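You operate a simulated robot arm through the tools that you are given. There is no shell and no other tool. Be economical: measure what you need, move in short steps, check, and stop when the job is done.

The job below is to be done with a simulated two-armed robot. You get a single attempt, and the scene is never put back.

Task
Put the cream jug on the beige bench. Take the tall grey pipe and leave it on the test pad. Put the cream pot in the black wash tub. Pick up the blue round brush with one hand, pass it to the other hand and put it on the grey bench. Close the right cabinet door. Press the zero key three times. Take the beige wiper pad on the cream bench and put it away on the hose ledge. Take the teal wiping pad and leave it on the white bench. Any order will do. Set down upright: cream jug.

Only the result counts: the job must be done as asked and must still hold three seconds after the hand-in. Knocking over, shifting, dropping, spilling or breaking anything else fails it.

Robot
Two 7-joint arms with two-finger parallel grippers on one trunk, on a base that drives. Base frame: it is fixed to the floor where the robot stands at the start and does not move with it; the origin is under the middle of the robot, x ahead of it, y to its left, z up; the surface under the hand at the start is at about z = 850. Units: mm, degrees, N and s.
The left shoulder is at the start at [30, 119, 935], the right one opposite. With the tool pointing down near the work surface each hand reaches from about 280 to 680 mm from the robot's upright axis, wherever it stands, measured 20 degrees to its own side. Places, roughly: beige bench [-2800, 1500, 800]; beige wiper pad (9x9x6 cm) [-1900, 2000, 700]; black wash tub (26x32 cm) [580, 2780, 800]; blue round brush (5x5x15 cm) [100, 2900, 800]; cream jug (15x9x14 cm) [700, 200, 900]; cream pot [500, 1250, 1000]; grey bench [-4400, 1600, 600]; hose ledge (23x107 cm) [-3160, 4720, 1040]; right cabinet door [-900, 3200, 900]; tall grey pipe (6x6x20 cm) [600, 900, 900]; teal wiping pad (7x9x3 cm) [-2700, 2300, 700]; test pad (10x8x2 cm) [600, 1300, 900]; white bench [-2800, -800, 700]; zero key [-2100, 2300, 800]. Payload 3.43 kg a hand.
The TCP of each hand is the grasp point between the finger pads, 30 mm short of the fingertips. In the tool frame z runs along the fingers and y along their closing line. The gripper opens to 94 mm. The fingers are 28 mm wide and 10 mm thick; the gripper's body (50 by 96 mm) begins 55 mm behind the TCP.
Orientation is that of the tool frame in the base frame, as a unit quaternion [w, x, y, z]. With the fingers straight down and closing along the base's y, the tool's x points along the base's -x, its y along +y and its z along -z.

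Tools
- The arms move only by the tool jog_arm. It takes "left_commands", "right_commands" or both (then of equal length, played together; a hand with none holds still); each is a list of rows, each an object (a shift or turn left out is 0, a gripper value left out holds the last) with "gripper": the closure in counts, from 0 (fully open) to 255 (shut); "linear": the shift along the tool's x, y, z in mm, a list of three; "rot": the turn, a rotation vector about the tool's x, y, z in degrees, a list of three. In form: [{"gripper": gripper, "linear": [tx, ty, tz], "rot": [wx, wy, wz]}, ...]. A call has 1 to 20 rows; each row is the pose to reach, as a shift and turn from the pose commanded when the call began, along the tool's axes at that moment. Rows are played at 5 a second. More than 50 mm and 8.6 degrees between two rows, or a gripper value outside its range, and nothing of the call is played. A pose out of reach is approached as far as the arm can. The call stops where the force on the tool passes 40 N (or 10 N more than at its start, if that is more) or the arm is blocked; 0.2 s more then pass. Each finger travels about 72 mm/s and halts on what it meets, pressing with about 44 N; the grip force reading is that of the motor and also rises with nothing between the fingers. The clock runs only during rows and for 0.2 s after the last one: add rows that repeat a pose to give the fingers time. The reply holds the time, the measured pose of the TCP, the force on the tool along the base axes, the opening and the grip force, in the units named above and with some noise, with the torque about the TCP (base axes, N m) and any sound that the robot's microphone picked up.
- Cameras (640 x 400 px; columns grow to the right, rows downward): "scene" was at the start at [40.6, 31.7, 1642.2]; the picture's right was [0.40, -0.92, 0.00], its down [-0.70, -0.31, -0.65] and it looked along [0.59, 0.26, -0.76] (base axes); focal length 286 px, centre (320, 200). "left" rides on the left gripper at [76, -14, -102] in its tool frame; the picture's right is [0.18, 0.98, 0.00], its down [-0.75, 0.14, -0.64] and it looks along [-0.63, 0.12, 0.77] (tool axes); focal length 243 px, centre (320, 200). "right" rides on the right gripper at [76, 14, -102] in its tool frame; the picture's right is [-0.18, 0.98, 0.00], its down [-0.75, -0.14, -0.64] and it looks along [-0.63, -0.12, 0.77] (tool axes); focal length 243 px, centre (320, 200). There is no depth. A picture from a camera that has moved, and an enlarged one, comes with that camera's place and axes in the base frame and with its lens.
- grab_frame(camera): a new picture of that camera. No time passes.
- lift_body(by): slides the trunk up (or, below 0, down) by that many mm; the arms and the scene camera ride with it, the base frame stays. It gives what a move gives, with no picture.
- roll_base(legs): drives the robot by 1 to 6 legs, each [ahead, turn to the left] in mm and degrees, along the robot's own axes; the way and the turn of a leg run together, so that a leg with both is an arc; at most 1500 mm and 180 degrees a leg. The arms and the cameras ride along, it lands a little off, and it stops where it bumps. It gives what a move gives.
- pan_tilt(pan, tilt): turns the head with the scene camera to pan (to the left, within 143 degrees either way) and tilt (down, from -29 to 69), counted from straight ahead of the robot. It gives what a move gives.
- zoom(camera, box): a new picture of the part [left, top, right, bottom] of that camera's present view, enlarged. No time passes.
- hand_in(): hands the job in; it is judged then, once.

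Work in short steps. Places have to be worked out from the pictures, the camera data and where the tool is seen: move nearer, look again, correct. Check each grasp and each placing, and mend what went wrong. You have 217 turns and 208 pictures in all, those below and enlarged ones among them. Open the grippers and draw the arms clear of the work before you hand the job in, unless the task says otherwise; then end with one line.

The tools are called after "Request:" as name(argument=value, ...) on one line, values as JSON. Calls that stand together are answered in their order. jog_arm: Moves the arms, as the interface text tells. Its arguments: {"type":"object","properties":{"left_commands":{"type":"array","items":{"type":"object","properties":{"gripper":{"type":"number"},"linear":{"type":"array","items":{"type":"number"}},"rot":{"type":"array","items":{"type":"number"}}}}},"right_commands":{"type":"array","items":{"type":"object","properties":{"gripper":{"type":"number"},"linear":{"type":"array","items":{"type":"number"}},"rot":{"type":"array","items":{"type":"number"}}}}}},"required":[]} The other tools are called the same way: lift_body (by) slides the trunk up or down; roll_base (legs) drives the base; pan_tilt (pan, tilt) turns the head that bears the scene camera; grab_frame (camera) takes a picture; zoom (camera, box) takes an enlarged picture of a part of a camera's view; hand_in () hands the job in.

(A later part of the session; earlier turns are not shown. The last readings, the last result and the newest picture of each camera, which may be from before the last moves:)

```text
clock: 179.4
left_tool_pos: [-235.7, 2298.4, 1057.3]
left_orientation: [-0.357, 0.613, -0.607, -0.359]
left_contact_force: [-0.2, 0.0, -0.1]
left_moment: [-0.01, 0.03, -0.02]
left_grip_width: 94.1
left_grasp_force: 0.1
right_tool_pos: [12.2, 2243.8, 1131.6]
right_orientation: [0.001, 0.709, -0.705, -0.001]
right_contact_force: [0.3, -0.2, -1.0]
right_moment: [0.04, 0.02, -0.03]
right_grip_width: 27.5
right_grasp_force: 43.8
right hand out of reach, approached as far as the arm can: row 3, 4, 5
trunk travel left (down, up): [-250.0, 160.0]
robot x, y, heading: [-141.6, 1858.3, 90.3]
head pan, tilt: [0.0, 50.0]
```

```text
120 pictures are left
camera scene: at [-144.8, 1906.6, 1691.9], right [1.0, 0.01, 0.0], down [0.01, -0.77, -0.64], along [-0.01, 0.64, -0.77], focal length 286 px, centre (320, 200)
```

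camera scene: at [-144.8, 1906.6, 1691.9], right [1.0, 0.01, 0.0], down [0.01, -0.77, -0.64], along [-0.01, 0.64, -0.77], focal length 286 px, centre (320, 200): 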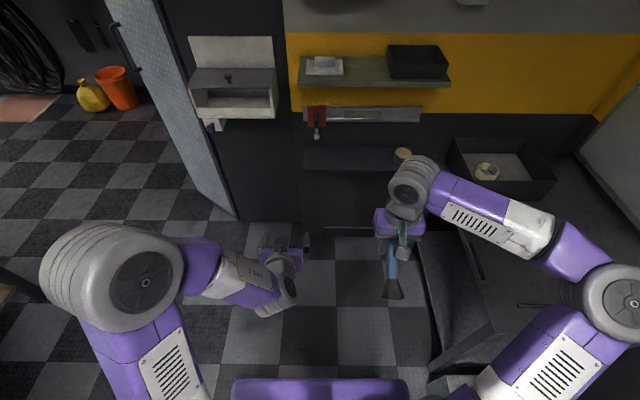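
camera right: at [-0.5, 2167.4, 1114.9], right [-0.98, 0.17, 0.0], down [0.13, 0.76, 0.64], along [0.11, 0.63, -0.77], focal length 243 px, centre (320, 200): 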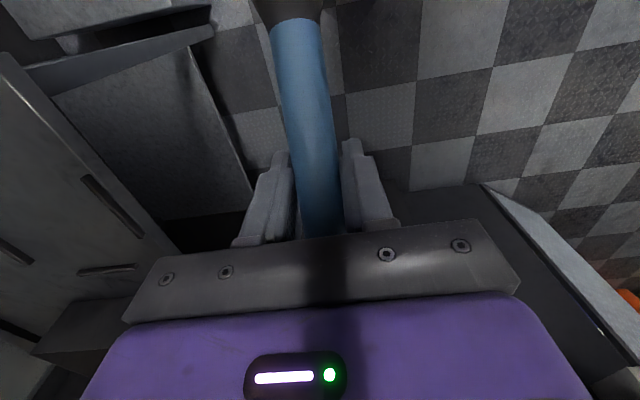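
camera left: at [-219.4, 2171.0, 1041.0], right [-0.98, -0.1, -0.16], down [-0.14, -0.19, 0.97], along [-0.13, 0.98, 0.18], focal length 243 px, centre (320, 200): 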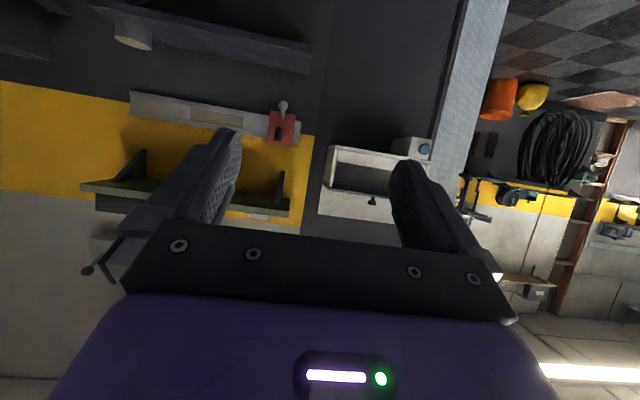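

I change the hand-over geometry: brush vertical, right hand pointing left-forward, left hand pointing right-forward below it. First yaw the right hand 56° left, then pitch 60° so the brush hangs vertical.

Request:
jog_arm(right_commands=[{"linear": [-5, 0, 0], "rot": [0, 0, -8]}, {"linear": [-10, 0, 0], "rot": [0, 0, -16]}, {"linear": [-20, 0, 0], "rot": [0, 0, -24]}, {"linear": [-30, 0, 0], "rot": [0, 0, -32]}, {"linear": [-40, 0, 0], "rot": [0, 0, -40]}, {"linear": [-50, 0, 0], "rot": [0, 0, -48]}, {"linear": [-60, 0, 0], "rot": [0, 0, -56]}])

Request:
jog_arm(right_commands=[{"rot": [0, -7.5, 0]}, {"rot": [0, -15, 0]}, {"rot": [0, -22.5, 0]}, {"rot": [0, -30, 0]}, {"rot": [0, -37.5, 0]}, {"rot": [0, -45, 0]}, {"rot": [0, -52.5, 0]}, {"rot": [0, -60, 0]}])

Request:
grab_frame(camera="scene")

```text
clock: 181.0
left_tool_pos: [-236.3, 2297.1, 1057.3]
left_orientation: [-0.356, 0.614, -0.606, -0.36]
left_contact_force: [-0.1, -0.1, -0.4]
left_moment: [0.04, 0.03, 0.02]
left_grip_width: 94.1
left_grasp_force: 0.1
right_tool_pos: [50.9, 2274.6, 1121.7]
right_orientation: [0.001, 0.958, -0.286, -0.001]
right_contact_force: [-0.1, 1.0, -1.0]
right_moment: [0.07, 0.06, -0.03]
right_grip_width: 27.5
right_grasp_force: 43.9
right hand out of reach, approached as far as the arm can: row 1, 2, 3, 4, 5, 6, 7
trunk travel left (down, up): [-250.0, 160.0]
robot x, y, heading: [-147.0, 1861.6, 90.5]
head pan, tilt: [0.0, 50.0]
```

```text
clock: 182.8
left_tool_pos: [-236.0, 2298.0, 1057.1]
left_orientation: [-0.356, 0.614, -0.606, -0.36]
left_contact_force: [0.0, 0.2, -1.0]
left_moment: [0.01, 0.0, -0.01]
left_grip_width: 93.9
left_grasp_force: 0.0
right_tool_pos: [52.9, 2274.2, 1122.8]
right_orientation: [-0.143, 0.829, -0.249, -0.48]
right_contact_force: [0.5, 0.5, -0.9]
right_moment: [-0.02, -0.02, 0.01]
right_grip_width: 27.5
right_grasp_force: 44.0
trunk travel left (down, up): [-250.0, 160.0]
robot x, y, heading: [-145.0, 1854.0, 90.7]
head pan, tilt: [0.0, 50.0]
```

```text
119 pictures are left
camera scene: at [-144.2, 1906.6, 1691.9], right [1.0, 0.01, 0.0], down [0.01, -0.77, -0.64], along [-0.01, 0.64, -0.77], focal length 286 px, centre (320, 200)
```

scene: 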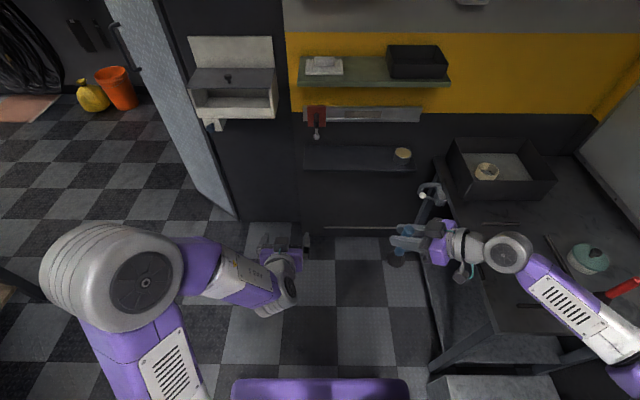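

Works well: brush hangs vertical, right hand pointing left. Move it toward the centre.

Request:
jog_arm(right_commands=[{"linear": [-14, 20, 37]}, {"linear": [-28, 40, 74]}, {"linear": [-41, 59, 111]}])

Request:
jog_arm(left_commands=[{"rot": [6.5, 0, 3.75]}, {"rot": [13, 0, 7.5]}, {"rot": [19.5, 0, 11.25]}, {"rot": [26, 0, 15]}, {"rot": [32.5, 0, 18.75]}, {"rot": [39, 0, 22.5]}, {"rot": [45.5, 0, 26.25]}, {"rot": [52, 0, 30]}])

Request:
grab_frame(camera="scene")

Request:
grab_frame(camera="left")

```text
clock: 183.6
left_tool_pos: [-236.5, 2297.1, 1056.9]
left_orientation: [-0.356, 0.614, -0.606, -0.359]
left_contact_force: [0.8, 0.2, 0.1]
left_moment: [0.02, 0.02, -0.05]
left_grip_width: 93.9
left_grasp_force: 0.0
right_tool_pos: [-77.4, 2287.8, 1104.7]
right_orientation: [-0.142, 0.829, -0.249, -0.48]
right_contact_force: [0.3, 0.5, -1.0]
right_moment: [0.01, 0.0, -0.01]
right_grip_width: 27.9
right_grasp_force: 44.0
trunk travel left (down, up): [-250.0, 160.0]
robot x, y, heading: [-140.6, 1859.9, 90.6]
head pan, tilt: [0.0, 50.0]
```

```text
clock: 185.4
left_tool_pos: [-235.0, 2297.9, 1058.4]
left_orientation: [0.484, -0.224, 0.834, 0.138]
left_contact_force: [1.1, 0.1, 1.2]
left_moment: [0.0, 0.02, 0.01]
left_grip_width: 94.0
left_grasp_force: 0.1
left hand out of reach, approached as far as the arm can: row 1, 2, 3
right_tool_pos: [-75.1, 2287.8, 1104.0]
right_orientation: [-0.142, 0.829, -0.25, -0.48]
right_contact_force: [0.7, 0.7, -1.0]
right_moment: [0.0, -0.01, 0.0]
right_grip_width: 27.5
right_grasp_force: 44.1
trunk travel left (down, up): [-250.0, 160.0]
robot x, y, heading: [-140.9, 1857.1, 90.6]
head pan, tilt: [0.0, 50.0]
```

```text
118 pictures are left
camera scene: at [-143.6, 1907.2, 1691.9], right [1.0, 0.01, 0.0], down [0.01, -0.77, -0.64], along [-0.01, 0.64, -0.77], focal length 286 px, centre (320, 200)
```

scene: 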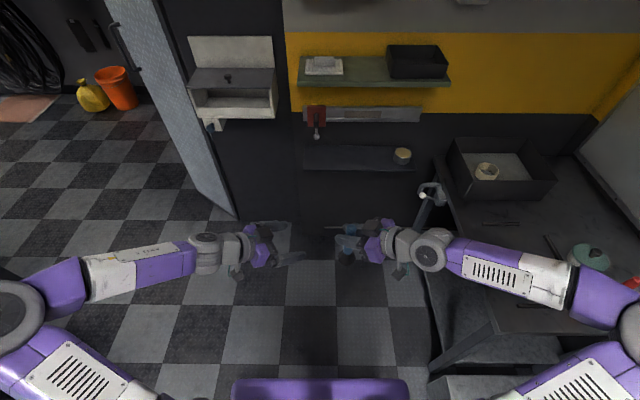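

```text
117 pictures are left
camera left: at [-336.7, 2221.0, 1041.9], right [-0.58, 0.8, -0.15], down [-0.23, 0.02, 0.97], along [0.78, 0.6, 0.17], focal length 243 px, centre (320, 200)
```

left: 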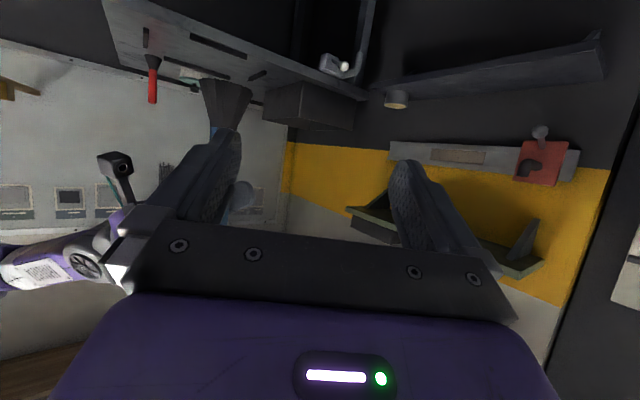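

Both hands are set. The left camera sees the brush. Move the left to a stand-off point behind its grasp spot (-76,2288,1041).

Request:
jog_arm(left_commands=[{"linear": [-17, -30, 0]}, {"linear": [-34, -60, 0]}, {"linear": [-51, -89, 10]}, {"linear": [-51, -89, 32]}])

Request:
grab_frame(camera="left")

Request:
zoom(camera="scene", box=[200, 180, 440, 330])

```text
clock: 186.4
left_tool_pos: [-145.5, 2245.9, 1085.1]
left_orientation: [0.484, -0.225, 0.834, 0.138]
left_contact_force: [-0.6, 1.1, 0.5]
left_moment: [-0.01, -0.01, 0.0]
left_grip_width: 93.6
left_grasp_force: 0.0
right_tool_pos: [-74.6, 2288.7, 1103.9]
right_orientation: [-0.143, 0.829, -0.25, -0.48]
right_contact_force: [-0.5, -0.2, -0.7]
right_moment: [0.01, -0.03, 0.02]
right_grip_width: 27.5
right_grasp_force: 44.1
trunk travel left (down, up): [-250.0, 160.0]
robot x, y, heading: [-144.1, 1856.6, 90.5]
head pan, tilt: [0.0, 50.0]
```

```text
116 pictures are left
camera left: at [-247.0, 2169.2, 1070.4], right [-0.58, 0.8, -0.15], down [-0.23, 0.02, 0.97], along [0.78, 0.6, 0.17], focal length 243 px, centre (320, 200)
```

left: 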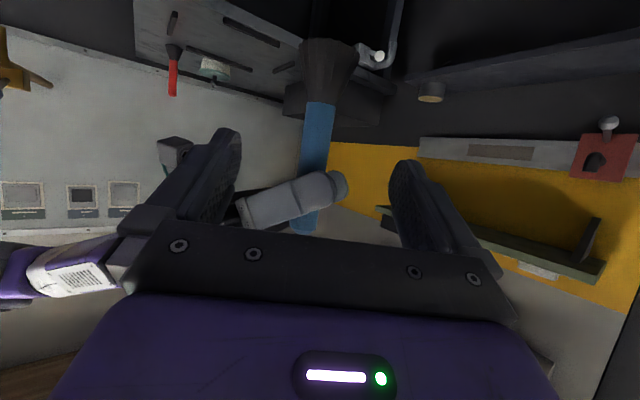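

```text
2.67 times, centred on (320, 255) of scene
camera zoom: at [-144.3, 1907.7, 1691.9], right [1.0, 0.01, 0.0], down [0.01, -0.77, -0.64], along [-0.01, 0.64, -0.77], focal length 762 px, centre (320, 53)
```

zoom: 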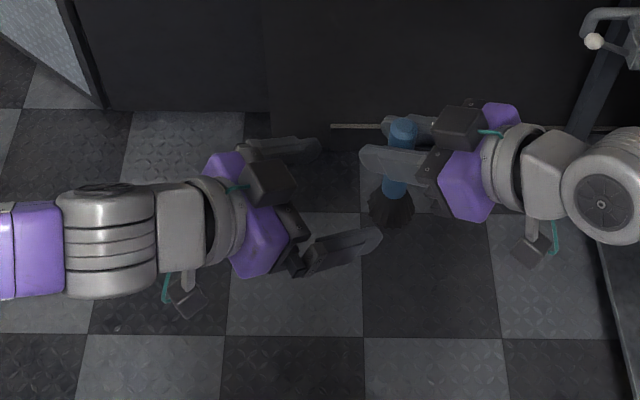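

The handle lies straight ahead with free length z 1028–1085. Approach 90 mm along the fingers and close the left gripper.

Request:
jog_arm(left_commands=[{"linear": [-2, 0, 30]}, {"linear": [-4, 0, 60]}, {"linear": [-5, 0, 89]}])

Request:
grab_frame(camera="left")

Request:
zoom(camera="scene", box=[200, 180, 440, 330])

```text
clock: 187.2
left_tool_pos: [-77.8, 2289.1, 1045.9]
left_orientation: [0.485, -0.225, 0.834, 0.137]
left_contact_force: [-0.2, 1.1, -0.1]
left_moment: [-0.01, 0.02, 0.0]
left_grip_width: 94.1
left_grasp_force: 0.1
right_tool_pos: [-75.1, 2289.1, 1103.0]
right_orientation: [-0.143, 0.829, -0.25, -0.479]
right_contact_force: [0.2, -0.8, -0.5]
right_moment: [-0.01, -0.02, -0.01]
right_grip_width: 27.4
right_grasp_force: 43.4
trunk travel left (down, up): [-250.0, 160.0]
robot x, y, heading: [-141.5, 1856.7, 90.7]
head pan, tilt: [0.0, 50.0]
```

```text
114 pictures are left
camera left: at [-178.5, 2212.2, 1029.3], right [-0.58, 0.8, -0.15], down [-0.23, 0.02, 0.97], along [0.78, 0.6, 0.17], focal length 243 px, centre (320, 200)
```

left: 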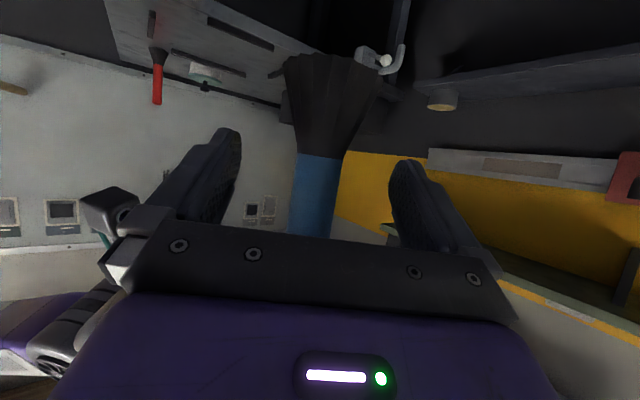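

```text
2.67 times, centred on (320, 255) of scene
camera zoom: at [-144.1, 1907.7, 1691.9], right [1.0, 0.01, 0.0], down [0.01, -0.77, -0.64], along [-0.01, 0.64, -0.77], focal length 762 px, centre (320, 53)
```

zoom: 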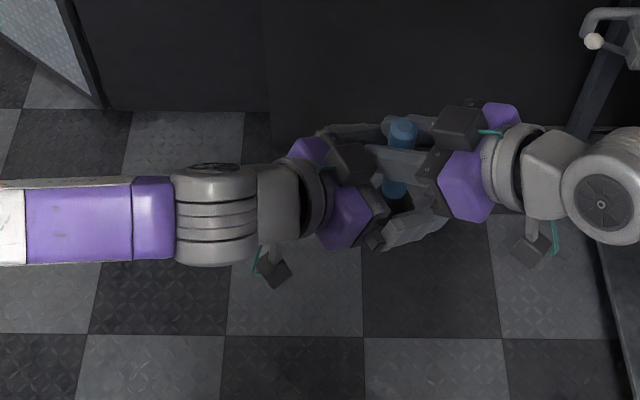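

Good: the blue handle lies at the grasp point. Close the left, then open the right and withdraw it along its own axis.

Request:
jog_arm(left_commands=[{"gripper": 255}, {"gripper": 255}, {"gripper": 255}, {"gripper": 255}, {"gripper": 255}, {"gripper": 255}])

```text
clock: 188.6
left_tool_pos: [-77.1, 2286.8, 1046.1]
left_orientation: [0.486, -0.223, 0.834, 0.137]
left_contact_force: [10.6, -12.6, 1.6]
left_moment: [0.14, -0.03, -0.17]
left_grip_width: 27.5
left_grasp_force: 44.2
right_tool_pos: [-76.4, 2288.8, 1104.1]
right_orientation: [-0.143, 0.829, -0.249, -0.48]
right_contact_force: [-9.8, 12.5, -2.7]
right_moment: [0.54, 0.59, 0.15]
right_grip_width: 27.4
right_grasp_force: 44.0
trunk travel left (down, up): [-250.0, 160.0]
robot x, y, heading: [-145.7, 1861.2, 90.4]
head pan, tilt: [0.0, 50.0]
```

Both hold (27.5 mm, opposing forces). Now open the right and withdraw it.

Request:
jog_arm(right_commands=[{"gripper": 120}, {"gripper": 0}, {"gripper": 0}, {"gripper": 0}, {"linear": [0, 0, -30]}, {"linear": [0, 0, -75]}, {"linear": [0, 0, -120]}, {"linear": [0, 0, -165]}])

Request:
grab_frame(camera="scene")

```text
clock: 189.2
left_tool_pos: [-79.4, 2286.8, 1044.6]
left_orientation: [0.482, -0.227, 0.835, 0.138]
left_contact_force: [-30.4, -27.1, 2.9]
left_moment: [1.72, -2.07, -0.34]
left_grip_width: 27.4
left_grasp_force: 43.7
right_tool_pos: [-63.7, 2296.2, 1103.6]
right_orientation: [-0.151, 0.825, -0.263, -0.477]
right_contact_force: [30.3, 26.3, -2.7]
right_moment: [-0.16, 0.23, 0.21]
right_grip_width: 72.3
right_grasp_force: 0.1
trunk travel left (down, up): [-250.0, 160.0]
robot x, y, heading: [-144.0, 1860.4, 90.5]
head pan, tilt: [0.0, 50.0]
stopped in row 3 (left hand): the force on the tool passed its limit at 45 N (the readings are from after the stop); the commanded pose is now the measured one
```

```text
112 pictures are left
camera scene: at [-144.5, 1906.7, 1691.9], right [1.0, 0.01, 0.0], down [0.01, -0.77, -0.64], along [-0.01, 0.64, -0.77], focal length 286 px, centre (320, 200)
```

scene: 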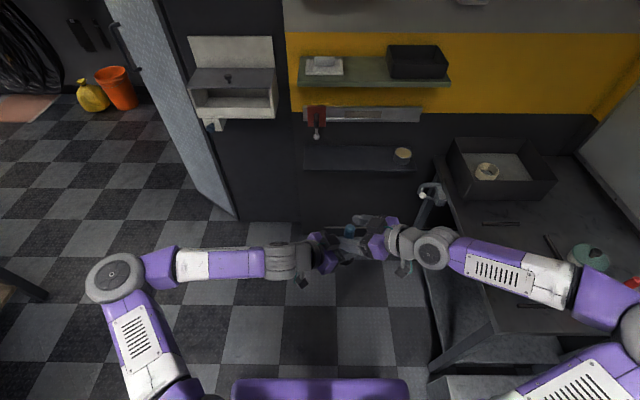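

The opening right finger pushed against the left hand. Close it to ~52 mm to clear both, then withdraw.

Request:
jog_arm(right_commands=[{"gripper": 115}, {"gripper": 115}, {"gripper": 115}])

Request:
zoom(camera="scene", box=[260, 190, 440, 310])

```text
clock: 190.0
left_tool_pos: [-80.4, 2289.9, 1045.2]
left_orientation: [0.481, -0.229, 0.834, 0.139]
left_contact_force: [-5.3, -0.3, -1.5]
left_moment: [0.06, -0.37, -0.13]
left_grip_width: 27.2
left_grasp_force: 44.0
right_tool_pos: [-70.7, 2291.2, 1103.1]
right_orientation: [-0.145, 0.828, -0.255, -0.477]
right_contact_force: [4.5, -0.6, 2.9]
right_moment: [-0.04, 0.14, 0.15]
right_grip_width: 49.9
right_grasp_force: 0.1
trunk travel left (down, up): [-250.0, 160.0]
robot x, y, heading: [-147.3, 1858.4, 90.6]
head pan, tilt: [0.0, 50.0]
```

```text
3.33 times, centred on (350, 250) of scene
camera zoom: at [-144.8, 1906.7, 1691.9], right [1.0, 0.01, 0.0], down [0.01, -0.77, -0.64], along [-0.01, 0.64, -0.77], focal length 953 px, centre (220, 33)
```

zoom: 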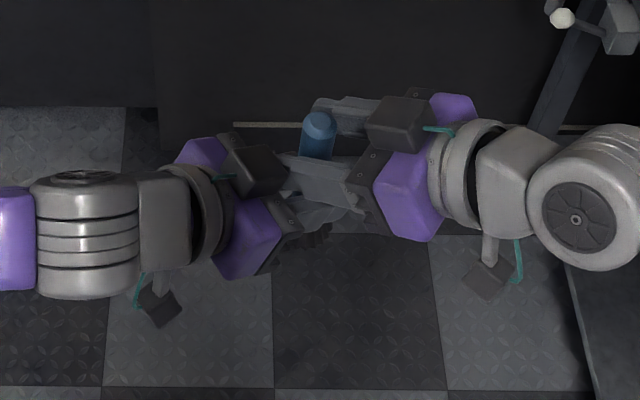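

Forces mostly relaxed; withdraw the right hand along its axis (gripper held at this width).

Request:
jog_arm(right_commands=[{"linear": [0, 0, -20]}, {"linear": [0, 0, -50]}, {"linear": [0, 0, -90]}, {"linear": [0, 0, -135]}, {"linear": [0, 0, -170]}])

Request:
grab_frame(camera="scene")

Request:
grab_frame(camera="left")

```text
clock: 191.2
left_tool_pos: [-81.2, 2289.0, 1044.2]
left_orientation: [0.482, -0.228, 0.835, 0.139]
left_contact_force: [0.1, 0.2, -0.7]
left_moment: [0.01, 0.03, 0.01]
left_grip_width: 27.4
left_grasp_force: 43.8
right_tool_pos: [52.9, 2207.8, 1184.8]
right_orientation: [-0.145, 0.828, -0.255, -0.477]
right_contact_force: [0.5, 0.1, 0.1]
right_moment: [-0.02, -0.01, 0.0]
right_grip_width: 51.5
right_grasp_force: 0.1
trunk travel left (down, up): [-250.0, 160.0]
robot x, y, heading: [-141.7, 1858.5, 90.8]
head pan, tilt: [0.0, 50.0]
```

```text
110 pictures are left
camera scene: at [-144.4, 1906.0, 1692.0], right [1.0, 0.01, 0.0], down [0.01, -0.77, -0.64], along [-0.01, 0.64, -0.77], focal length 286 px, centre (320, 200)
```

scene: 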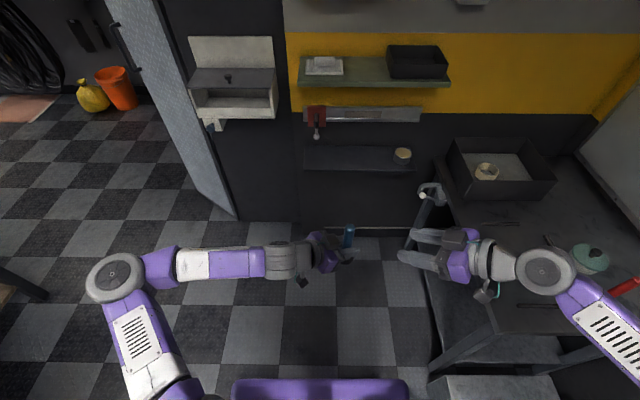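

```text
109 pictures are left
camera left: at [-181.0, 2211.5, 1029.0], right [-0.58, 0.8, -0.15], down [-0.22, 0.02, 0.97], along [0.78, 0.6, 0.17], focal length 243 px, centre (320, 200)
```

left: 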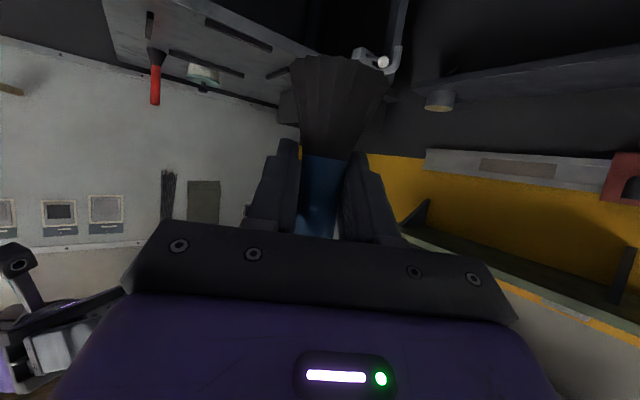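

Hand-over done: left holds the brush. Now the cabinet door: move over to look at it.

Request:
roll_base(legs=[[200, 0], [0, 80], [450, 0]])

Request:
pan_tilt(pan=-55, tilt=20)

Request:
grab_frame(camera="scene")

```text
clock: 198.5
left_tool_pos: [-997.2, 2261.3, 1044.3]
left_orientation: [-0.28, 0.711, -0.491, -0.418]
left_contact_force: [0.1, 0.2, 0.2]
left_moment: [-0.03, 0.02, -0.02]
left_grip_width: 27.1
left_grasp_force: 43.9
right_tool_pos: [-897.3, 2378.6, 1184.3]
right_orientation: [0.195, 0.798, 0.337, -0.459]
right_contact_force: [0.0, -0.1, 0.2]
right_moment: [0.06, -0.03, 0.0]
right_grip_width: 51.9
right_grasp_force: 0.1
trunk travel left (down, up): [-250.0, 160.0]
robot x, y, heading: [-587.4, 2122.5, 170.6]
head pan, tilt: [0.0, 50.0]
```

```text
clock: 199.8
left_tool_pos: [-999.3, 2261.2, 1044.6]
left_orientation: [-0.279, 0.712, -0.491, -0.417]
left_contact_force: [-0.1, -0.3, -0.3]
left_moment: [0.01, -0.02, -0.03]
left_grip_width: 27.2
left_grasp_force: 43.8
right_tool_pos: [-896.5, 2378.1, 1184.8]
right_orientation: [0.196, 0.798, 0.337, -0.459]
right_contact_force: [-0.4, -0.4, 0.1]
right_moment: [-0.01, -0.03, -0.01]
right_grip_width: 51.8
right_grasp_force: 0.1
trunk travel left (down, up): [-250.0, 160.0]
robot x, y, heading: [-582.6, 2124.1, 170.8]
head pan, tilt: [-55.0, 20.0]
```

```text
108 pictures are left
camera scene: at [-596.3, 2205.5, 1737.5], right [0.9, 0.43, 0.0], down [0.15, -0.31, -0.94], along [-0.41, 0.85, -0.34], focal length 286 px, centre (320, 200)
```

scene: 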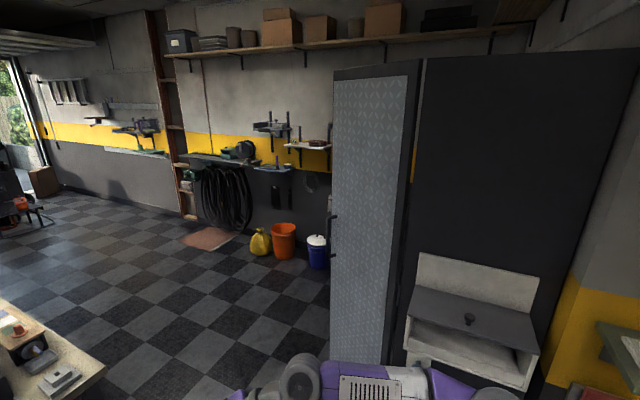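

Geometry: the cabinet opens toward −x; the right door is hinged at ≈(-730,3070) and its free edge is at ≈(-1090,3375), ~50° open. I move the brush hand left out of the way and point the right hand forward, gripper closed, for pushing.

Request:
jog_arm(left_commands=[{"linear": [13.7, 9.6, -23.9]}, {"linear": [27.3, 19.1, -47.7]}, {"linear": [41, 28.7, -71.6]}, {"linear": [54.6, 38.3, -95.4]}, {"linear": [68.3, 47.9, -119.3]}, {"linear": [82, 57.4, -143]}, {"linear": [95.6, 67, -167]}], right_commands=[{"gripper": 255, "linear": [3.5, -17, 11], "rot": [6.94, 0, 3.98]}, {"linear": [7, -34, 22], "rot": [13.88, 0, 7.96]}, {"linear": [10.6, -51, 33], "rot": [20.8, 0, 11.9]}, {"linear": [14, -68, 44], "rot": [27.8, 0, 15.9]}, {"linear": [17.6, -85, 55], "rot": [34.7, 0, 19.9]}, {"linear": [21, -102, 66], "rot": [41.6, 0, 23.9]}, {"linear": [24.7, -119.6, 77.4], "rot": [48.5, 0, 27.9]}])

Request:
roll_base(legs=[[0, -50], [850, 0], [0, -90]])

Request:
pan_tilt(pan=0, tilt=30)

Request:
grab_frame(camera="scene")

```text
clock: 201.4
left_tool_pos: [-993.1, 2055.8, 1044.4]
left_orientation: [-0.28, 0.711, -0.492, -0.417]
left_contact_force: [-0.2, -0.1, -0.2]
left_moment: [-0.01, 0.0, -0.04]
left_grip_width: 27.6
left_grasp_force: 44.3
right_tool_pos: [-1022.2, 2421.9, 1124.9]
right_orientation: [-0.045, 0.864, -0.077, -0.496]
right_contact_force: [-0.3, -0.2, 0.1]
right_moment: [0.01, 0.01, 0.01]
right_grip_width: 0.0
right_grasp_force: 32.8
trunk travel left (down, up): [-250.0, 160.0]
robot x, y, heading: [-587.4, 2124.7, 170.5]
head pan, tilt: [-55.0, 20.0]
```

```text
clock: 207.6
left_tool_pos: [-1266.1, 3079.5, 1043.1]
left_orientation: [0.434, -0.423, 0.754, 0.253]
left_contact_force: [-0.2, -0.8, -0.1]
left_moment: [0.0, 0.0, 0.02]
left_grip_width: 27.5
left_grasp_force: 43.8
right_tool_pos: [-989.8, 3327.2, 1123.5]
right_orientation: [-0.261, 0.738, -0.454, -0.426]
right_contact_force: [2.1, -6.3, 6.3]
right_moment: [0.37, -1.24, -1.21]
right_grip_width: 0.0
right_grasp_force: 32.9
trunk travel left (down, up): [-250.0, 160.0]
robot x, y, heading: [-961.3, 2799.4, 118.5]
head pan, tilt: [-55.0, 20.0]
stopped in leg 2: the force on the tool passed its limit at 122 N (the readings are from after the stop); the commanded pose is now the measured one
```

```text
clock: 208.8
left_tool_pos: [-1264.0, 3081.1, 1044.6]
left_orientation: [0.435, -0.423, 0.754, 0.253]
left_contact_force: [-1.2, -0.4, 0.1]
left_moment: [-0.03, -0.04, 0.02]
left_grip_width: 27.2
left_grasp_force: 43.8
right_tool_pos: [-991.9, 3327.9, 1124.6]
right_orientation: [-0.261, 0.738, -0.453, -0.426]
right_contact_force: [5.0, -7.5, 6.7]
right_moment: [0.19, -0.97, -0.77]
right_grip_width: 0.0
right_grasp_force: 33.2
trunk travel left (down, up): [-250.0, 160.0]
robot x, y, heading: [-964.7, 2800.7, 118.6]
head pan, tilt: [0.0, 30.0]
```

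```text
107 pictures are left
camera scene: at [-990.2, 2853.6, 1721.6], right [0.88, 0.48, 0.0], down [0.24, -0.44, -0.87], along [-0.41, 0.76, -0.5], focal length 286 px, centre (320, 200)
```

scene: 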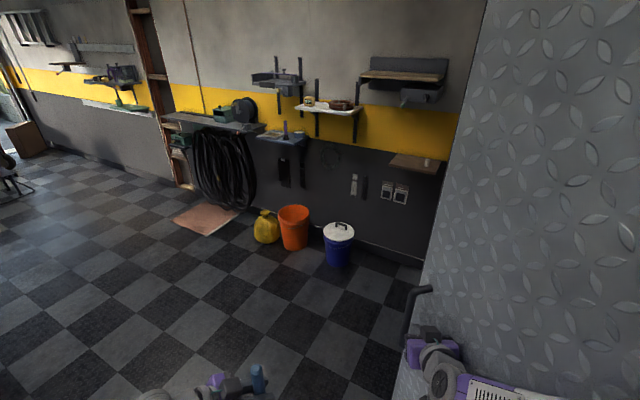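

The right hand met the door face head-on (it pushed the door a little toward closed). I'll back off and re-approach from the −x side, heading ~30°, so the push runs in the closing direction with my elbow clear of the cabinet.

Request:
roll_base(legs=[[-250, 0], [0, 21], [1000, 0], [0, -110]])

Request:
pan_tilt(pan=-5, tilt=30)

Request:
grab_frame(camera="scene")

```text
clock: 221.1
left_tool_pos: [-1330.8, 3532.6, 1044.7]
left_orientation: [0.488, 0.213, 0.838, -0.117]
left_contact_force: [0.3, -0.2, -0.3]
left_moment: [0.01, 0.01, -0.02]
left_grip_width: 27.3
left_grasp_force: 43.8
right_tool_pos: [-1068.1, 3270.0, 1124.0]
right_orientation: [0.481, -0.222, 0.838, 0.128]
right_contact_force: [0.0, 0.1, 0.2]
right_moment: [0.01, 0.0, 0.02]
right_grip_width: 0.0
right_grasp_force: 33.3
trunk travel left (down, up): [-250.0, 160.0]
robot x, y, heading: [-1594.0, 3215.0, 31.4]
head pan, tilt: [0.0, 30.0]
```

```text
clock: 221.7
left_tool_pos: [-1330.8, 3531.7, 1044.5]
left_orientation: [0.488, 0.212, 0.839, -0.117]
left_contact_force: [-0.8, 0.1, 0.4]
left_moment: [-0.01, -0.01, -0.02]
left_grip_width: 27.3
left_grasp_force: 44.0
right_tool_pos: [-1067.9, 3271.8, 1124.6]
right_orientation: [0.481, -0.223, 0.838, 0.129]
right_contact_force: [-0.1, 0.4, -0.2]
right_moment: [0.01, -0.02, 0.0]
right_grip_width: 0.0
right_grasp_force: 33.0
trunk travel left (down, up): [-250.0, 160.0]
robot x, y, heading: [-1593.5, 3212.3, 31.7]
head pan, tilt: [-5.0, 30.0]
```

```text
106 pictures are left
camera scene: at [-1538.2, 3240.1, 1721.5], right [0.45, -0.89, 0.0], down [-0.45, -0.22, -0.87], along [0.77, 0.39, -0.5], focal length 286 px, centre (320, 200)
```

scene: 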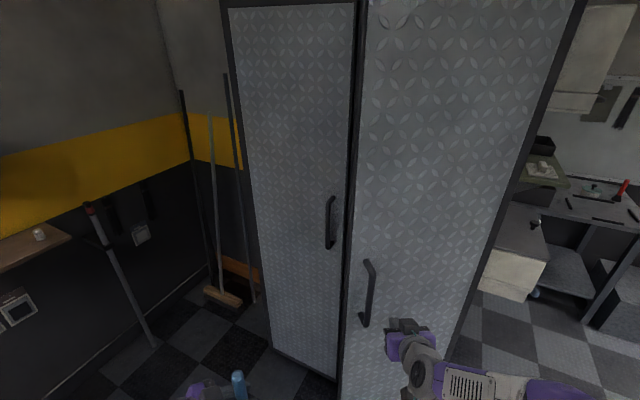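

The right door stands ~40° open with its handle at (-1000,3365,1130). I lower the right hand 150 mm below the handle and drive forward to push.

Request:
jog_arm(right_commands=[{"linear": [33, 0, 19]}, {"linear": [65, 0, 37]}, {"linear": [98, 0, 56]}, {"linear": [130, 0, 75]}])

Request:
roll_base(legs=[[250, 0]])

Request:
grab_frame(camera="scene")

```text
clock: 222.7
left_tool_pos: [-1329.5, 3533.3, 1043.6]
left_orientation: [0.488, 0.212, 0.838, -0.117]
left_contact_force: [0.4, 0.1, 1.0]
left_moment: [-0.01, 0.08, -0.04]
left_grip_width: 27.3
left_grasp_force: 44.3
right_tool_pos: [-1069.6, 3273.1, 971.5]
right_orientation: [0.481, -0.223, 0.838, 0.13]
right_contact_force: [0.3, -0.7, 0.4]
right_moment: [-0.03, 0.02, -0.06]
right_grip_width: 0.1
right_grasp_force: 32.8
trunk travel left (down, up): [-250.0, 160.0]
robot x, y, heading: [-1591.2, 3213.5, 31.5]
head pan, tilt: [-5.0, 30.0]
```

```text
clock: 224.5
left_tool_pos: [-1120.0, 3659.8, 1044.3]
left_orientation: [0.488, 0.213, 0.838, -0.117]
left_contact_force: [0.2, 0.7, 0.2]
left_moment: [-0.01, -0.04, 0.0]
left_grip_width: 27.3
left_grasp_force: 43.7
right_tool_pos: [-861.4, 3400.6, 970.4]
right_orientation: [0.482, -0.222, 0.838, 0.129]
right_contact_force: [1.2, -0.1, 0.1]
right_moment: [-0.02, -0.03, 0.0]
right_grip_width: 0.0
right_grasp_force: 32.9
trunk travel left (down, up): [-250.0, 160.0]
robot x, y, heading: [-1387.8, 3344.0, 31.7]
head pan, tilt: [-5.0, 30.0]
```

```text
105 pictures are left
camera scene: at [-1328.5, 3368.2, 1721.4], right [0.44, -0.9, 0.0], down [-0.45, -0.22, -0.87], along [0.78, 0.38, -0.5], focal length 286 px, centre (320, 200)
```

scene: 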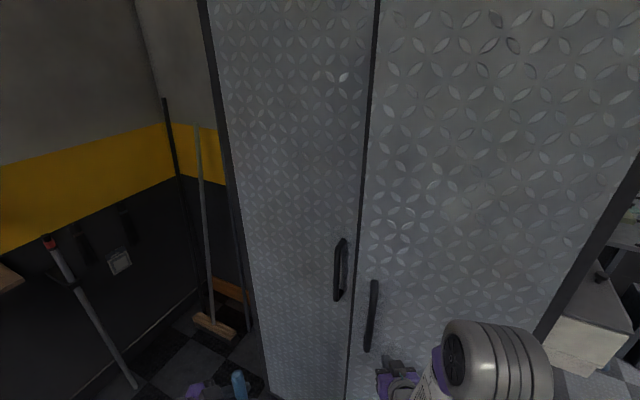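

Door is swinging shut. Continue 85 mm, then finish with gentle arm pushes.

Request:
roll_base(legs=[[85, 0]])

Request:
jog_arm(right_commands=[{"linear": [-5, 0, 9]}, {"linear": [-10, 0, 18]}, {"linear": [-15, 0, 26]}, {"linear": [-20, 0, 35]}, {"linear": [-25, 0, 44]}, {"linear": [-30, 0, 52]}])

Request:
grab_frame(camera="scene")

```text
clock: 225.6
left_tool_pos: [-1049.8, 3704.6, 1044.6]
left_orientation: [0.488, 0.211, 0.839, -0.117]
left_contact_force: [0.4, -0.2, 0.4]
left_moment: [-0.03, -0.03, -0.01]
left_grip_width: 27.1
left_grasp_force: 44.2
right_tool_pos: [-789.3, 3445.6, 970.6]
right_orientation: [0.481, -0.224, 0.838, 0.13]
right_contact_force: [0.4, 0.7, -1.1]
right_moment: [0.01, 0.0, 0.02]
right_grip_width: 0.1
right_grasp_force: 33.1
trunk travel left (down, up): [-250.0, 160.0]
robot x, y, heading: [-1313.7, 3385.9, 31.6]
head pan, tilt: [-5.0, 30.0]
```

```text
clock: 226.8
left_tool_pos: [-1055.1, 3702.9, 1046.3]
left_orientation: [0.49, 0.212, 0.838, -0.114]
left_contact_force: [-0.3, -0.9, 0.3]
left_moment: [0.0, -0.03, 0.03]
left_grip_width: 27.5
left_grasp_force: 43.6
right_tool_pos: [-759.3, 3463.6, 971.1]
right_orientation: [0.479, -0.224, 0.839, 0.13]
right_contact_force: [-24.7, -13.5, 19.5]
right_moment: [0.09, -0.54, -0.2]
right_grip_width: 0.0
right_grasp_force: 32.9
trunk travel left (down, up): [-250.0, 160.0]
robot x, y, heading: [-1315.6, 3380.4, 31.5]
head pan, tilt: [-5.0, 30.0]
stopped in row 5 (right hand): the force on the tool passed its limit at 51 N (the readings are from after the stop); the commanded pose is now the measured one
```

```text
104 pictures are left
camera scene: at [-1266.2, 3408.5, 1722.0], right [0.45, -0.89, 0.0], down [-0.44, -0.22, -0.87], along [0.78, 0.39, -0.5], focal length 286 px, centre (320, 200)
```

scene: 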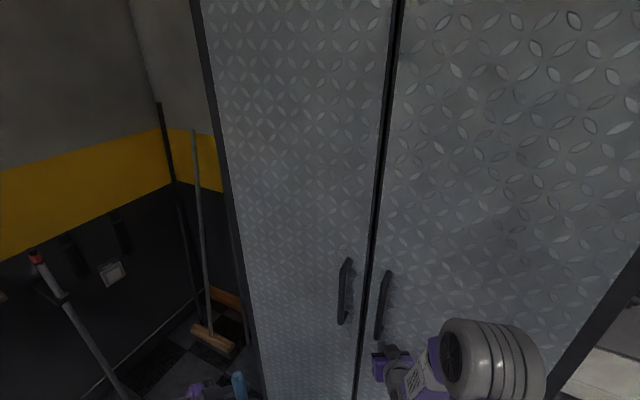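

Both doors are flush (hard stop reached). Withdraw and drive around to the far side of the cream bench.

Request:
roll_base(legs=[[-350, 0], [0, 95], [0, 88], [560, 0], [0, 55]])

Request:
pan_tilt(pan=0, tilt=35)

Request:
grab_frame(camera="scene")

```text
clock: 239.6
left_tool_pos: [-2263.3, 2532.2, 1044.6]
left_orientation: [-0.088, 0.849, -0.165, -0.494]
left_contact_force: [0.0, 1.0, 0.1]
left_moment: [0.0, -0.02, 0.03]
left_grip_width: 27.5
left_grasp_force: 43.6
right_tool_pos: [-2584.4, 2732.9, 966.9]
right_orientation: [0.156, 0.827, 0.272, -0.467]
right_contact_force: [-0.2, -1.1, 0.0]
right_moment: [-0.01, -0.03, -0.02]
right_grip_width: 0.2
right_grasp_force: 33.2
trunk travel left (down, up): [-250.0, 160.0]
robot x, y, heading: [-2036.4, 2878.8, -141.8]
head pan, tilt: [-5.0, 30.0]
stopped in leg 4: the robot was blocked; the commanded pose is now the measured one
```

```text
clock: 240.3
left_tool_pos: [-2263.3, 2531.3, 1043.3]
left_orientation: [-0.088, 0.849, -0.165, -0.493]
left_contact_force: [0.3, -0.1, 0.4]
left_moment: [-0.04, -0.01, 0.03]
left_grip_width: 27.5
left_grasp_force: 44.1
right_tool_pos: [-2584.2, 2733.3, 967.5]
right_orientation: [0.156, 0.826, 0.272, -0.468]
right_contact_force: [1.2, 0.0, 0.0]
right_moment: [0.0, 0.01, -0.02]
right_grip_width: 0.0
right_grasp_force: 32.9
trunk travel left (down, up): [-250.0, 160.0]
robot x, y, heading: [-2038.9, 2876.1, -141.7]
head pan, tilt: [0.0, 35.0]
```

```text
103 pictures are left
camera scene: at [-2083.5, 2842.0, 1713.7], right [-0.62, 0.79, 0.0], down [0.45, 0.35, -0.82], along [-0.65, -0.51, -0.57], focal length 286 px, centre (320, 200)
```

scene: 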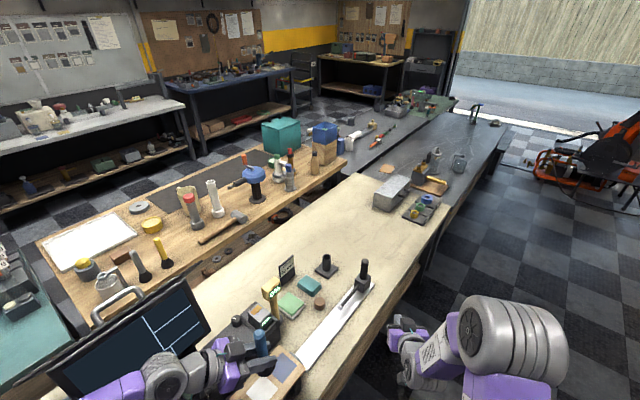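

The base met the bench edge (y≈2650), and the left forearm is close to the tall screen. Back straight off 250 mm and re-look.

Request:
roll_base(legs=[[-250, 0], [0, 50]])

Request:
pan_tilt(pan=0, tilt=40)

Request:
grab_frame(camera="scene")

```text
clock: 244.3
left_tool_pos: [-1720.0, 2637.2, 1044.2]
left_orientation: [0.129, 0.839, 0.211, -0.485]
left_contact_force: [0.4, 0.3, 0.3]
left_moment: [0.04, -0.03, -0.01]
left_grip_width: 27.3
left_grasp_force: 44.1
right_tool_pos: [-2080.1, 2519.9, 966.2]
right_orientation: [0.339, 0.634, 0.596, -0.358]
right_contact_force: [0.5, -0.2, 0.3]
right_moment: [0.01, -0.04, 0.03]
right_grip_width: 0.0
right_grasp_force: 33.2
trunk travel left (down, up): [-250.0, 160.0]
robot x, y, heading: [-1840.1, 3032.5, -92.1]
head pan, tilt: [0.0, 35.0]
```

```text
clock: 245.0
left_tool_pos: [-1719.3, 2637.0, 1043.3]
left_orientation: [0.129, 0.839, 0.211, -0.485]
left_contact_force: [-0.5, 0.3, -0.6]
left_moment: [0.0, 0.02, 0.01]
left_grip_width: 27.3
left_grasp_force: 44.3
right_tool_pos: [-2080.7, 2520.4, 967.2]
right_orientation: [0.339, 0.634, 0.596, -0.358]
right_contact_force: [0.8, -0.3, 0.7]
right_moment: [-0.03, -0.01, 0.0]
right_grip_width: 0.0
right_grasp_force: 32.6
trunk travel left (down, up): [-250.0, 160.0]
robot x, y, heading: [-1839.1, 3032.1, -91.9]
head pan, tilt: [0.0, 40.0]
```

```text
102 pictures are left
camera scene: at [-1841.8, 2977.9, 1706.1], right [-1.0, 0.03, 0.0], down [0.02, 0.64, -0.77], along [-0.02, -0.77, -0.64], focal length 286 px, centre (320, 200)
```

scene: 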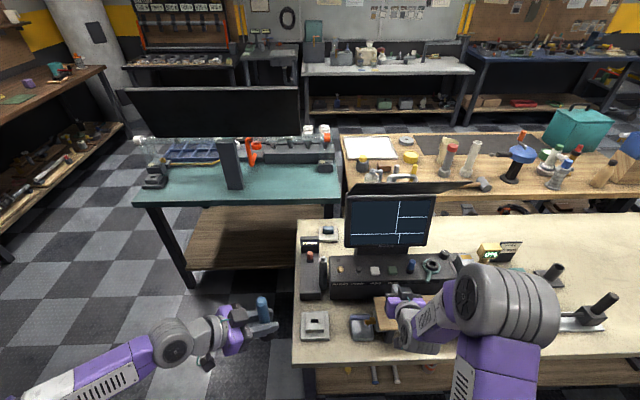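

Now the control device and small items are visible. Zoom in to identify the zero key and the wiper pad.

Request:
zoom(camera="scene", box=[285, 200, 485, 350])

```text
2.67 times, centred on (385, 275) of scene
camera zoom: at [-1841.8, 2977.9, 1706.1], right [-1.0, 0.03, 0.0], down [0.02, 0.64, -0.77], along [-0.02, -0.77, -0.64], focal length 762 px, centre (147, 0)
```

zoom: 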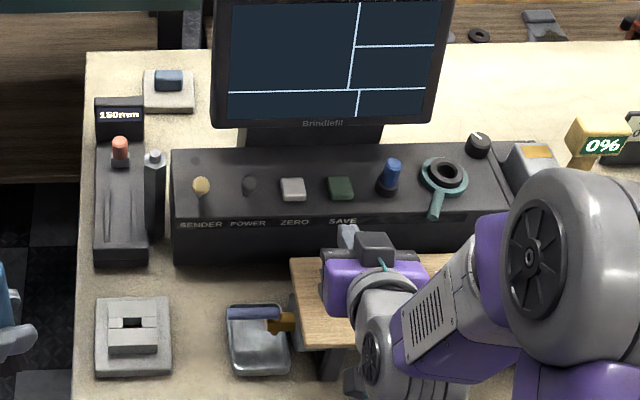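

Found the ZERO key at ≈(-2066,2315,~800), and the wiper pad (light pad with blue grip) at ≈(-1903,2018). I drive 140 mm forward and set the right hand steeper for pressing.

Request:
jog_arm(right_commands=[{"rot": [0, 7.5, 0], "linear": [-15, 0, -20]}, {"rot": [0, 15, 0], "linear": [-30, 0, -40]}, {"rot": [0, 22.5, 0], "linear": [-45, 0, -60]}, {"rot": [0, 30, 0], "linear": [-60, 0, -80]}])

Request:
roll_base(legs=[[130, 0]])

Request:
pan_tilt(pan=-15, tilt=50)

Request:
grab_frame(camera="right")

Request:
grab_frame(camera="scene")

```text
clock: 246.0
left_tool_pos: [-1719.9, 2636.5, 1045.1]
left_orientation: [0.129, 0.839, 0.21, -0.486]
left_contact_force: [0.1, 0.9, -0.2]
left_moment: [-0.03, -0.02, -0.02]
left_grip_width: 27.1
left_grasp_force: 43.5
right_tool_pos: [-2081.2, 2559.4, 1061.3]
right_orientation: [0.174, 0.704, 0.664, -0.181]
right_contact_force: [0.4, 0.3, -0.3]
right_moment: [0.02, -0.01, -0.01]
right_grip_width: 0.0
right_grasp_force: 33.3
trunk travel left (down, up): [-250.0, 160.0]
robot x, y, heading: [-1845.1, 3032.0, -91.9]
head pan, tilt: [0.0, 40.0]
```

```text
clock: 247.3
left_tool_pos: [-1722.6, 2506.0, 1043.4]
left_orientation: [0.129, 0.839, 0.213, -0.484]
left_contact_force: [0.4, -0.9, -0.5]
left_moment: [0.01, 0.04, -0.01]
left_grip_width: 27.2
left_grasp_force: 43.9
right_tool_pos: [-2084.0, 2426.1, 1061.1]
right_orientation: [0.174, 0.704, 0.664, -0.181]
right_contact_force: [0.3, 0.0, 0.5]
right_moment: [0.0, 0.03, -0.01]
right_grip_width: 0.0
right_grasp_force: 32.9
trunk travel left (down, up): [-250.0, 160.0]
robot x, y, heading: [-1842.4, 2904.2, -91.6]
head pan, tilt: [0.0, 40.0]
```

```text
clock: 248.1
left_tool_pos: [-1721.1, 2504.8, 1043.7]
left_orientation: [0.129, 0.839, 0.211, -0.485]
left_contact_force: [-0.1, -0.1, -0.2]
left_moment: [-0.01, 0.04, 0.01]
left_grip_width: 27.6
left_grasp_force: 43.8
right_tool_pos: [-2084.2, 2426.5, 1060.4]
right_orientation: [0.174, 0.704, 0.664, -0.181]
right_contact_force: [-0.3, -0.7, 0.8]
right_moment: [0.02, -0.02, 0.0]
right_grip_width: 0.0
right_grasp_force: 33.3
trunk travel left (down, up): [-250.0, 160.0]
robot x, y, heading: [-1845.3, 2896.3, -91.5]
head pan, tilt: [-15.0, 50.0]
```

```text
100 pictures are left
camera right: at [-2062.2, 2541.6, 1114.7], right [0.97, -0.22, 0.09], down [-0.16, -0.34, 0.93], along [-0.17, -0.92, -0.36], focal length 243 px, centre (320, 200)
```

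right: 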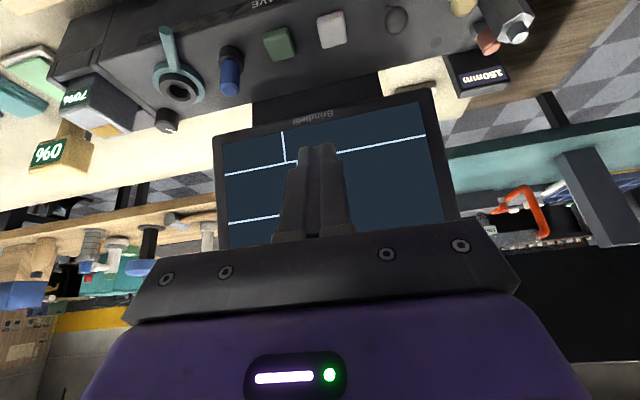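

```text
99 pictures are left
camera scene: at [-1865.1, 2857.7, 1692.0], right [-0.96, 0.29, 0.0], down [0.22, 0.73, -0.64], along [-0.18, -0.62, -0.77], focal length 286 px, centre (320, 200)
```

scene: 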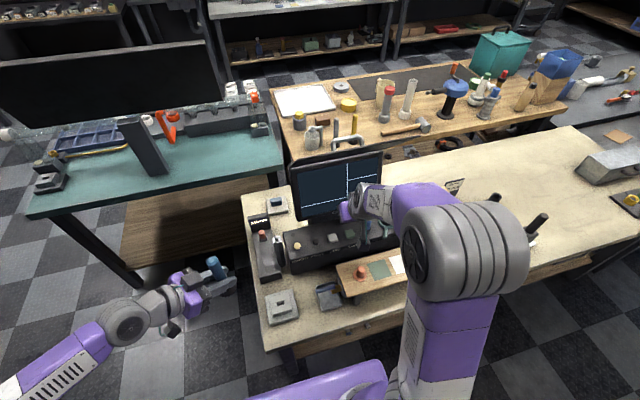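

Two views agree: ZERO key at (-2064,2334,816). Move the closed right fingertips to hover 60 mm off it along the tool axis.

Request:
jog_arm(right_commands=[{"linear": [10, 6, 42]}, {"linear": [20, 12, 84]}, {"linear": [30, 18, 126]}, {"linear": [39, 24, 168]}])

Request:
grab_frame(camera="right")

Request:
zoom(camera="scene", box=[240, 170, 420, 300])

```text
clock: 249.1
left_tool_pos: [-1721.9, 2505.6, 1044.2]
left_orientation: [0.13, 0.839, 0.212, -0.485]
left_contact_force: [-0.8, 0.7, -0.2]
left_moment: [0.01, 0.01, 0.03]
left_grip_width: 27.5
left_grasp_force: 43.7
right_tool_pos: [-2063.0, 2375.5, 895.6]
right_orientation: [0.174, 0.704, 0.664, -0.181]
right_contact_force: [-0.3, 0.7, 1.0]
right_moment: [0.0, 0.02, 0.02]
right_grip_width: 0.3
right_grasp_force: 33.6
trunk travel left (down, up): [-250.0, 160.0]
robot x, y, heading: [-1839.5, 2898.8, -91.7]
head pan, tilt: [-15.0, 50.0]
```

```text
98 pictures are left
camera right: at [-2041.0, 2490.0, 949.3], right [0.97, -0.22, 0.09], down [-0.16, -0.34, 0.93], along [-0.17, -0.92, -0.36], focal length 243 px, centre (320, 200)
```

right: 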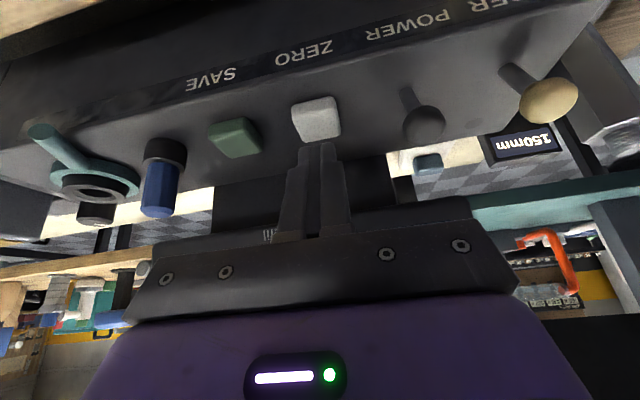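

```text
3.08 times, centred on (330, 235) of scene
camera zoom: at [-1865.3, 2856.4, 1691.9], right [-0.96, 0.29, 0.0], down [0.22, 0.73, -0.64], along [-0.18, -0.62, -0.77], focal length 880 px, centre (289, 92)
```

zoom: 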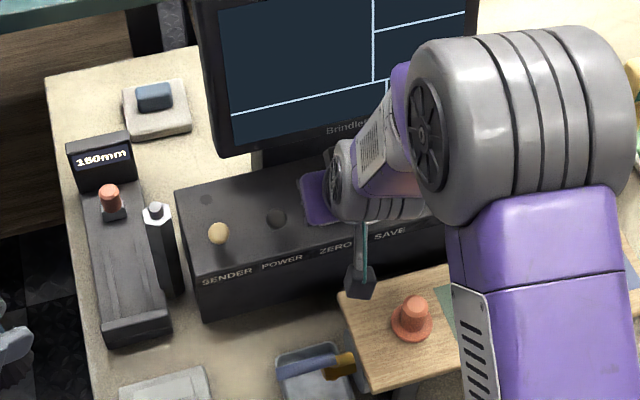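

Aligned with the key. Advance slowly to feel the press depth.

Request:
jog_arm(right_commands=[{"linear": [0, -2, 25]}, {"linear": [0, -2, 45]}, {"linear": [0, -2, 52]}, {"linear": [0, -2, 56]}, {"linear": [0, -2, 60]}])

Request:
grab_frame(camera="right")

```text
clock: 249.8
left_tool_pos: [-1721.6, 2506.2, 1043.9]
left_orientation: [0.13, 0.839, 0.212, -0.484]
left_contact_force: [-0.2, -0.1, -0.1]
left_moment: [0.02, 0.01, -0.04]
left_grip_width: 27.1
left_grasp_force: 44.0
right_tool_pos: [-2065.6, 2349.8, 856.1]
right_orientation: [0.178, 0.703, 0.663, -0.186]
right_contact_force: [1.5, 9.3, 20.0]
right_moment: [0.28, -0.03, 0.02]
right_grip_width: 0.2
right_grasp_force: 33.1
trunk travel left (down, up): [-250.0, 160.0]
robot x, y, heading: [-1844.8, 2900.5, -91.7]
head pan, tilt: [-15.0, 50.0]
heard: click
stopped in row 3 (right hand): the force on the tool passed its limit at 141 N (the readings are from after the stop); the commanded pose is now the measured one
```

```text
96 pictures are left
camera right: at [-2044.4, 2466.2, 907.8], right [0.97, -0.22, 0.1], down [-0.16, -0.33, 0.93], along [-0.17, -0.92, -0.35], focal length 243 px, centre (320, 200)
```

right: 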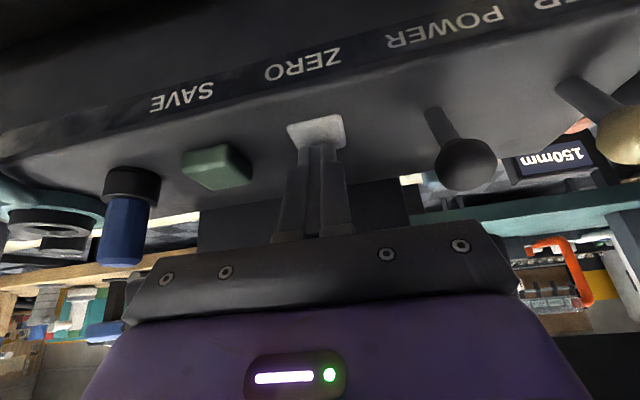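

One click heard (press 1). Back off 15 mm to release, then press again more gently.

Request:
jog_arm(right_commands=[{"linear": [0, 0, -8]}, {"linear": [0, 0, -16]}, {"linear": [0, 0, -16]}])

Request:
jog_arm(right_commands=[{"linear": [0, 0, 4]}, {"linear": [0, 0, 8]}, {"linear": [0, 0, 11]}, {"linear": [0, 0, 13]}, {"linear": [0, 0, 15]}, {"linear": [0, 0, 16]}])

```text
clock: 250.6
left_tool_pos: [-1721.3, 2505.5, 1043.2]
left_orientation: [0.131, 0.839, 0.214, -0.484]
left_contact_force: [0.5, -0.5, -0.5]
left_moment: [0.01, 0.03, 0.02]
left_grip_width: 27.4
left_grasp_force: 44.0
right_tool_pos: [-2064.8, 2360.7, 866.4]
right_orientation: [0.175, 0.704, 0.664, -0.184]
right_contact_force: [0.3, 0.0, 0.8]
right_moment: [0.0, 0.01, 0.02]
right_grip_width: 0.0
right_grasp_force: 32.8
trunk travel left (down, up): [-250.0, 160.0]
robot x, y, heading: [-1846.6, 2901.0, -91.9]
head pan, tilt: [-15.0, 50.0]
```

```text
clock: 252.0
left_tool_pos: [-1722.5, 2508.1, 1044.0]
left_orientation: [0.131, 0.838, 0.212, -0.485]
left_contact_force: [-0.1, -0.1, 0.0]
left_moment: [0.02, 0.0, 0.01]
left_grip_width: 27.3
left_grasp_force: 44.2
right_tool_pos: [-2065.9, 2353.7, 857.0]
right_orientation: [0.178, 0.703, 0.664, -0.186]
right_contact_force: [1.0, 8.7, 18.6]
right_moment: [0.25, -0.04, -0.01]
right_grip_width: 0.0
right_grasp_force: 32.8
trunk travel left (down, up): [-250.0, 160.0]
robot x, y, heading: [-1844.3, 2900.0, -91.4]
head pan, tilt: [-15.0, 50.0]
heard: click
```

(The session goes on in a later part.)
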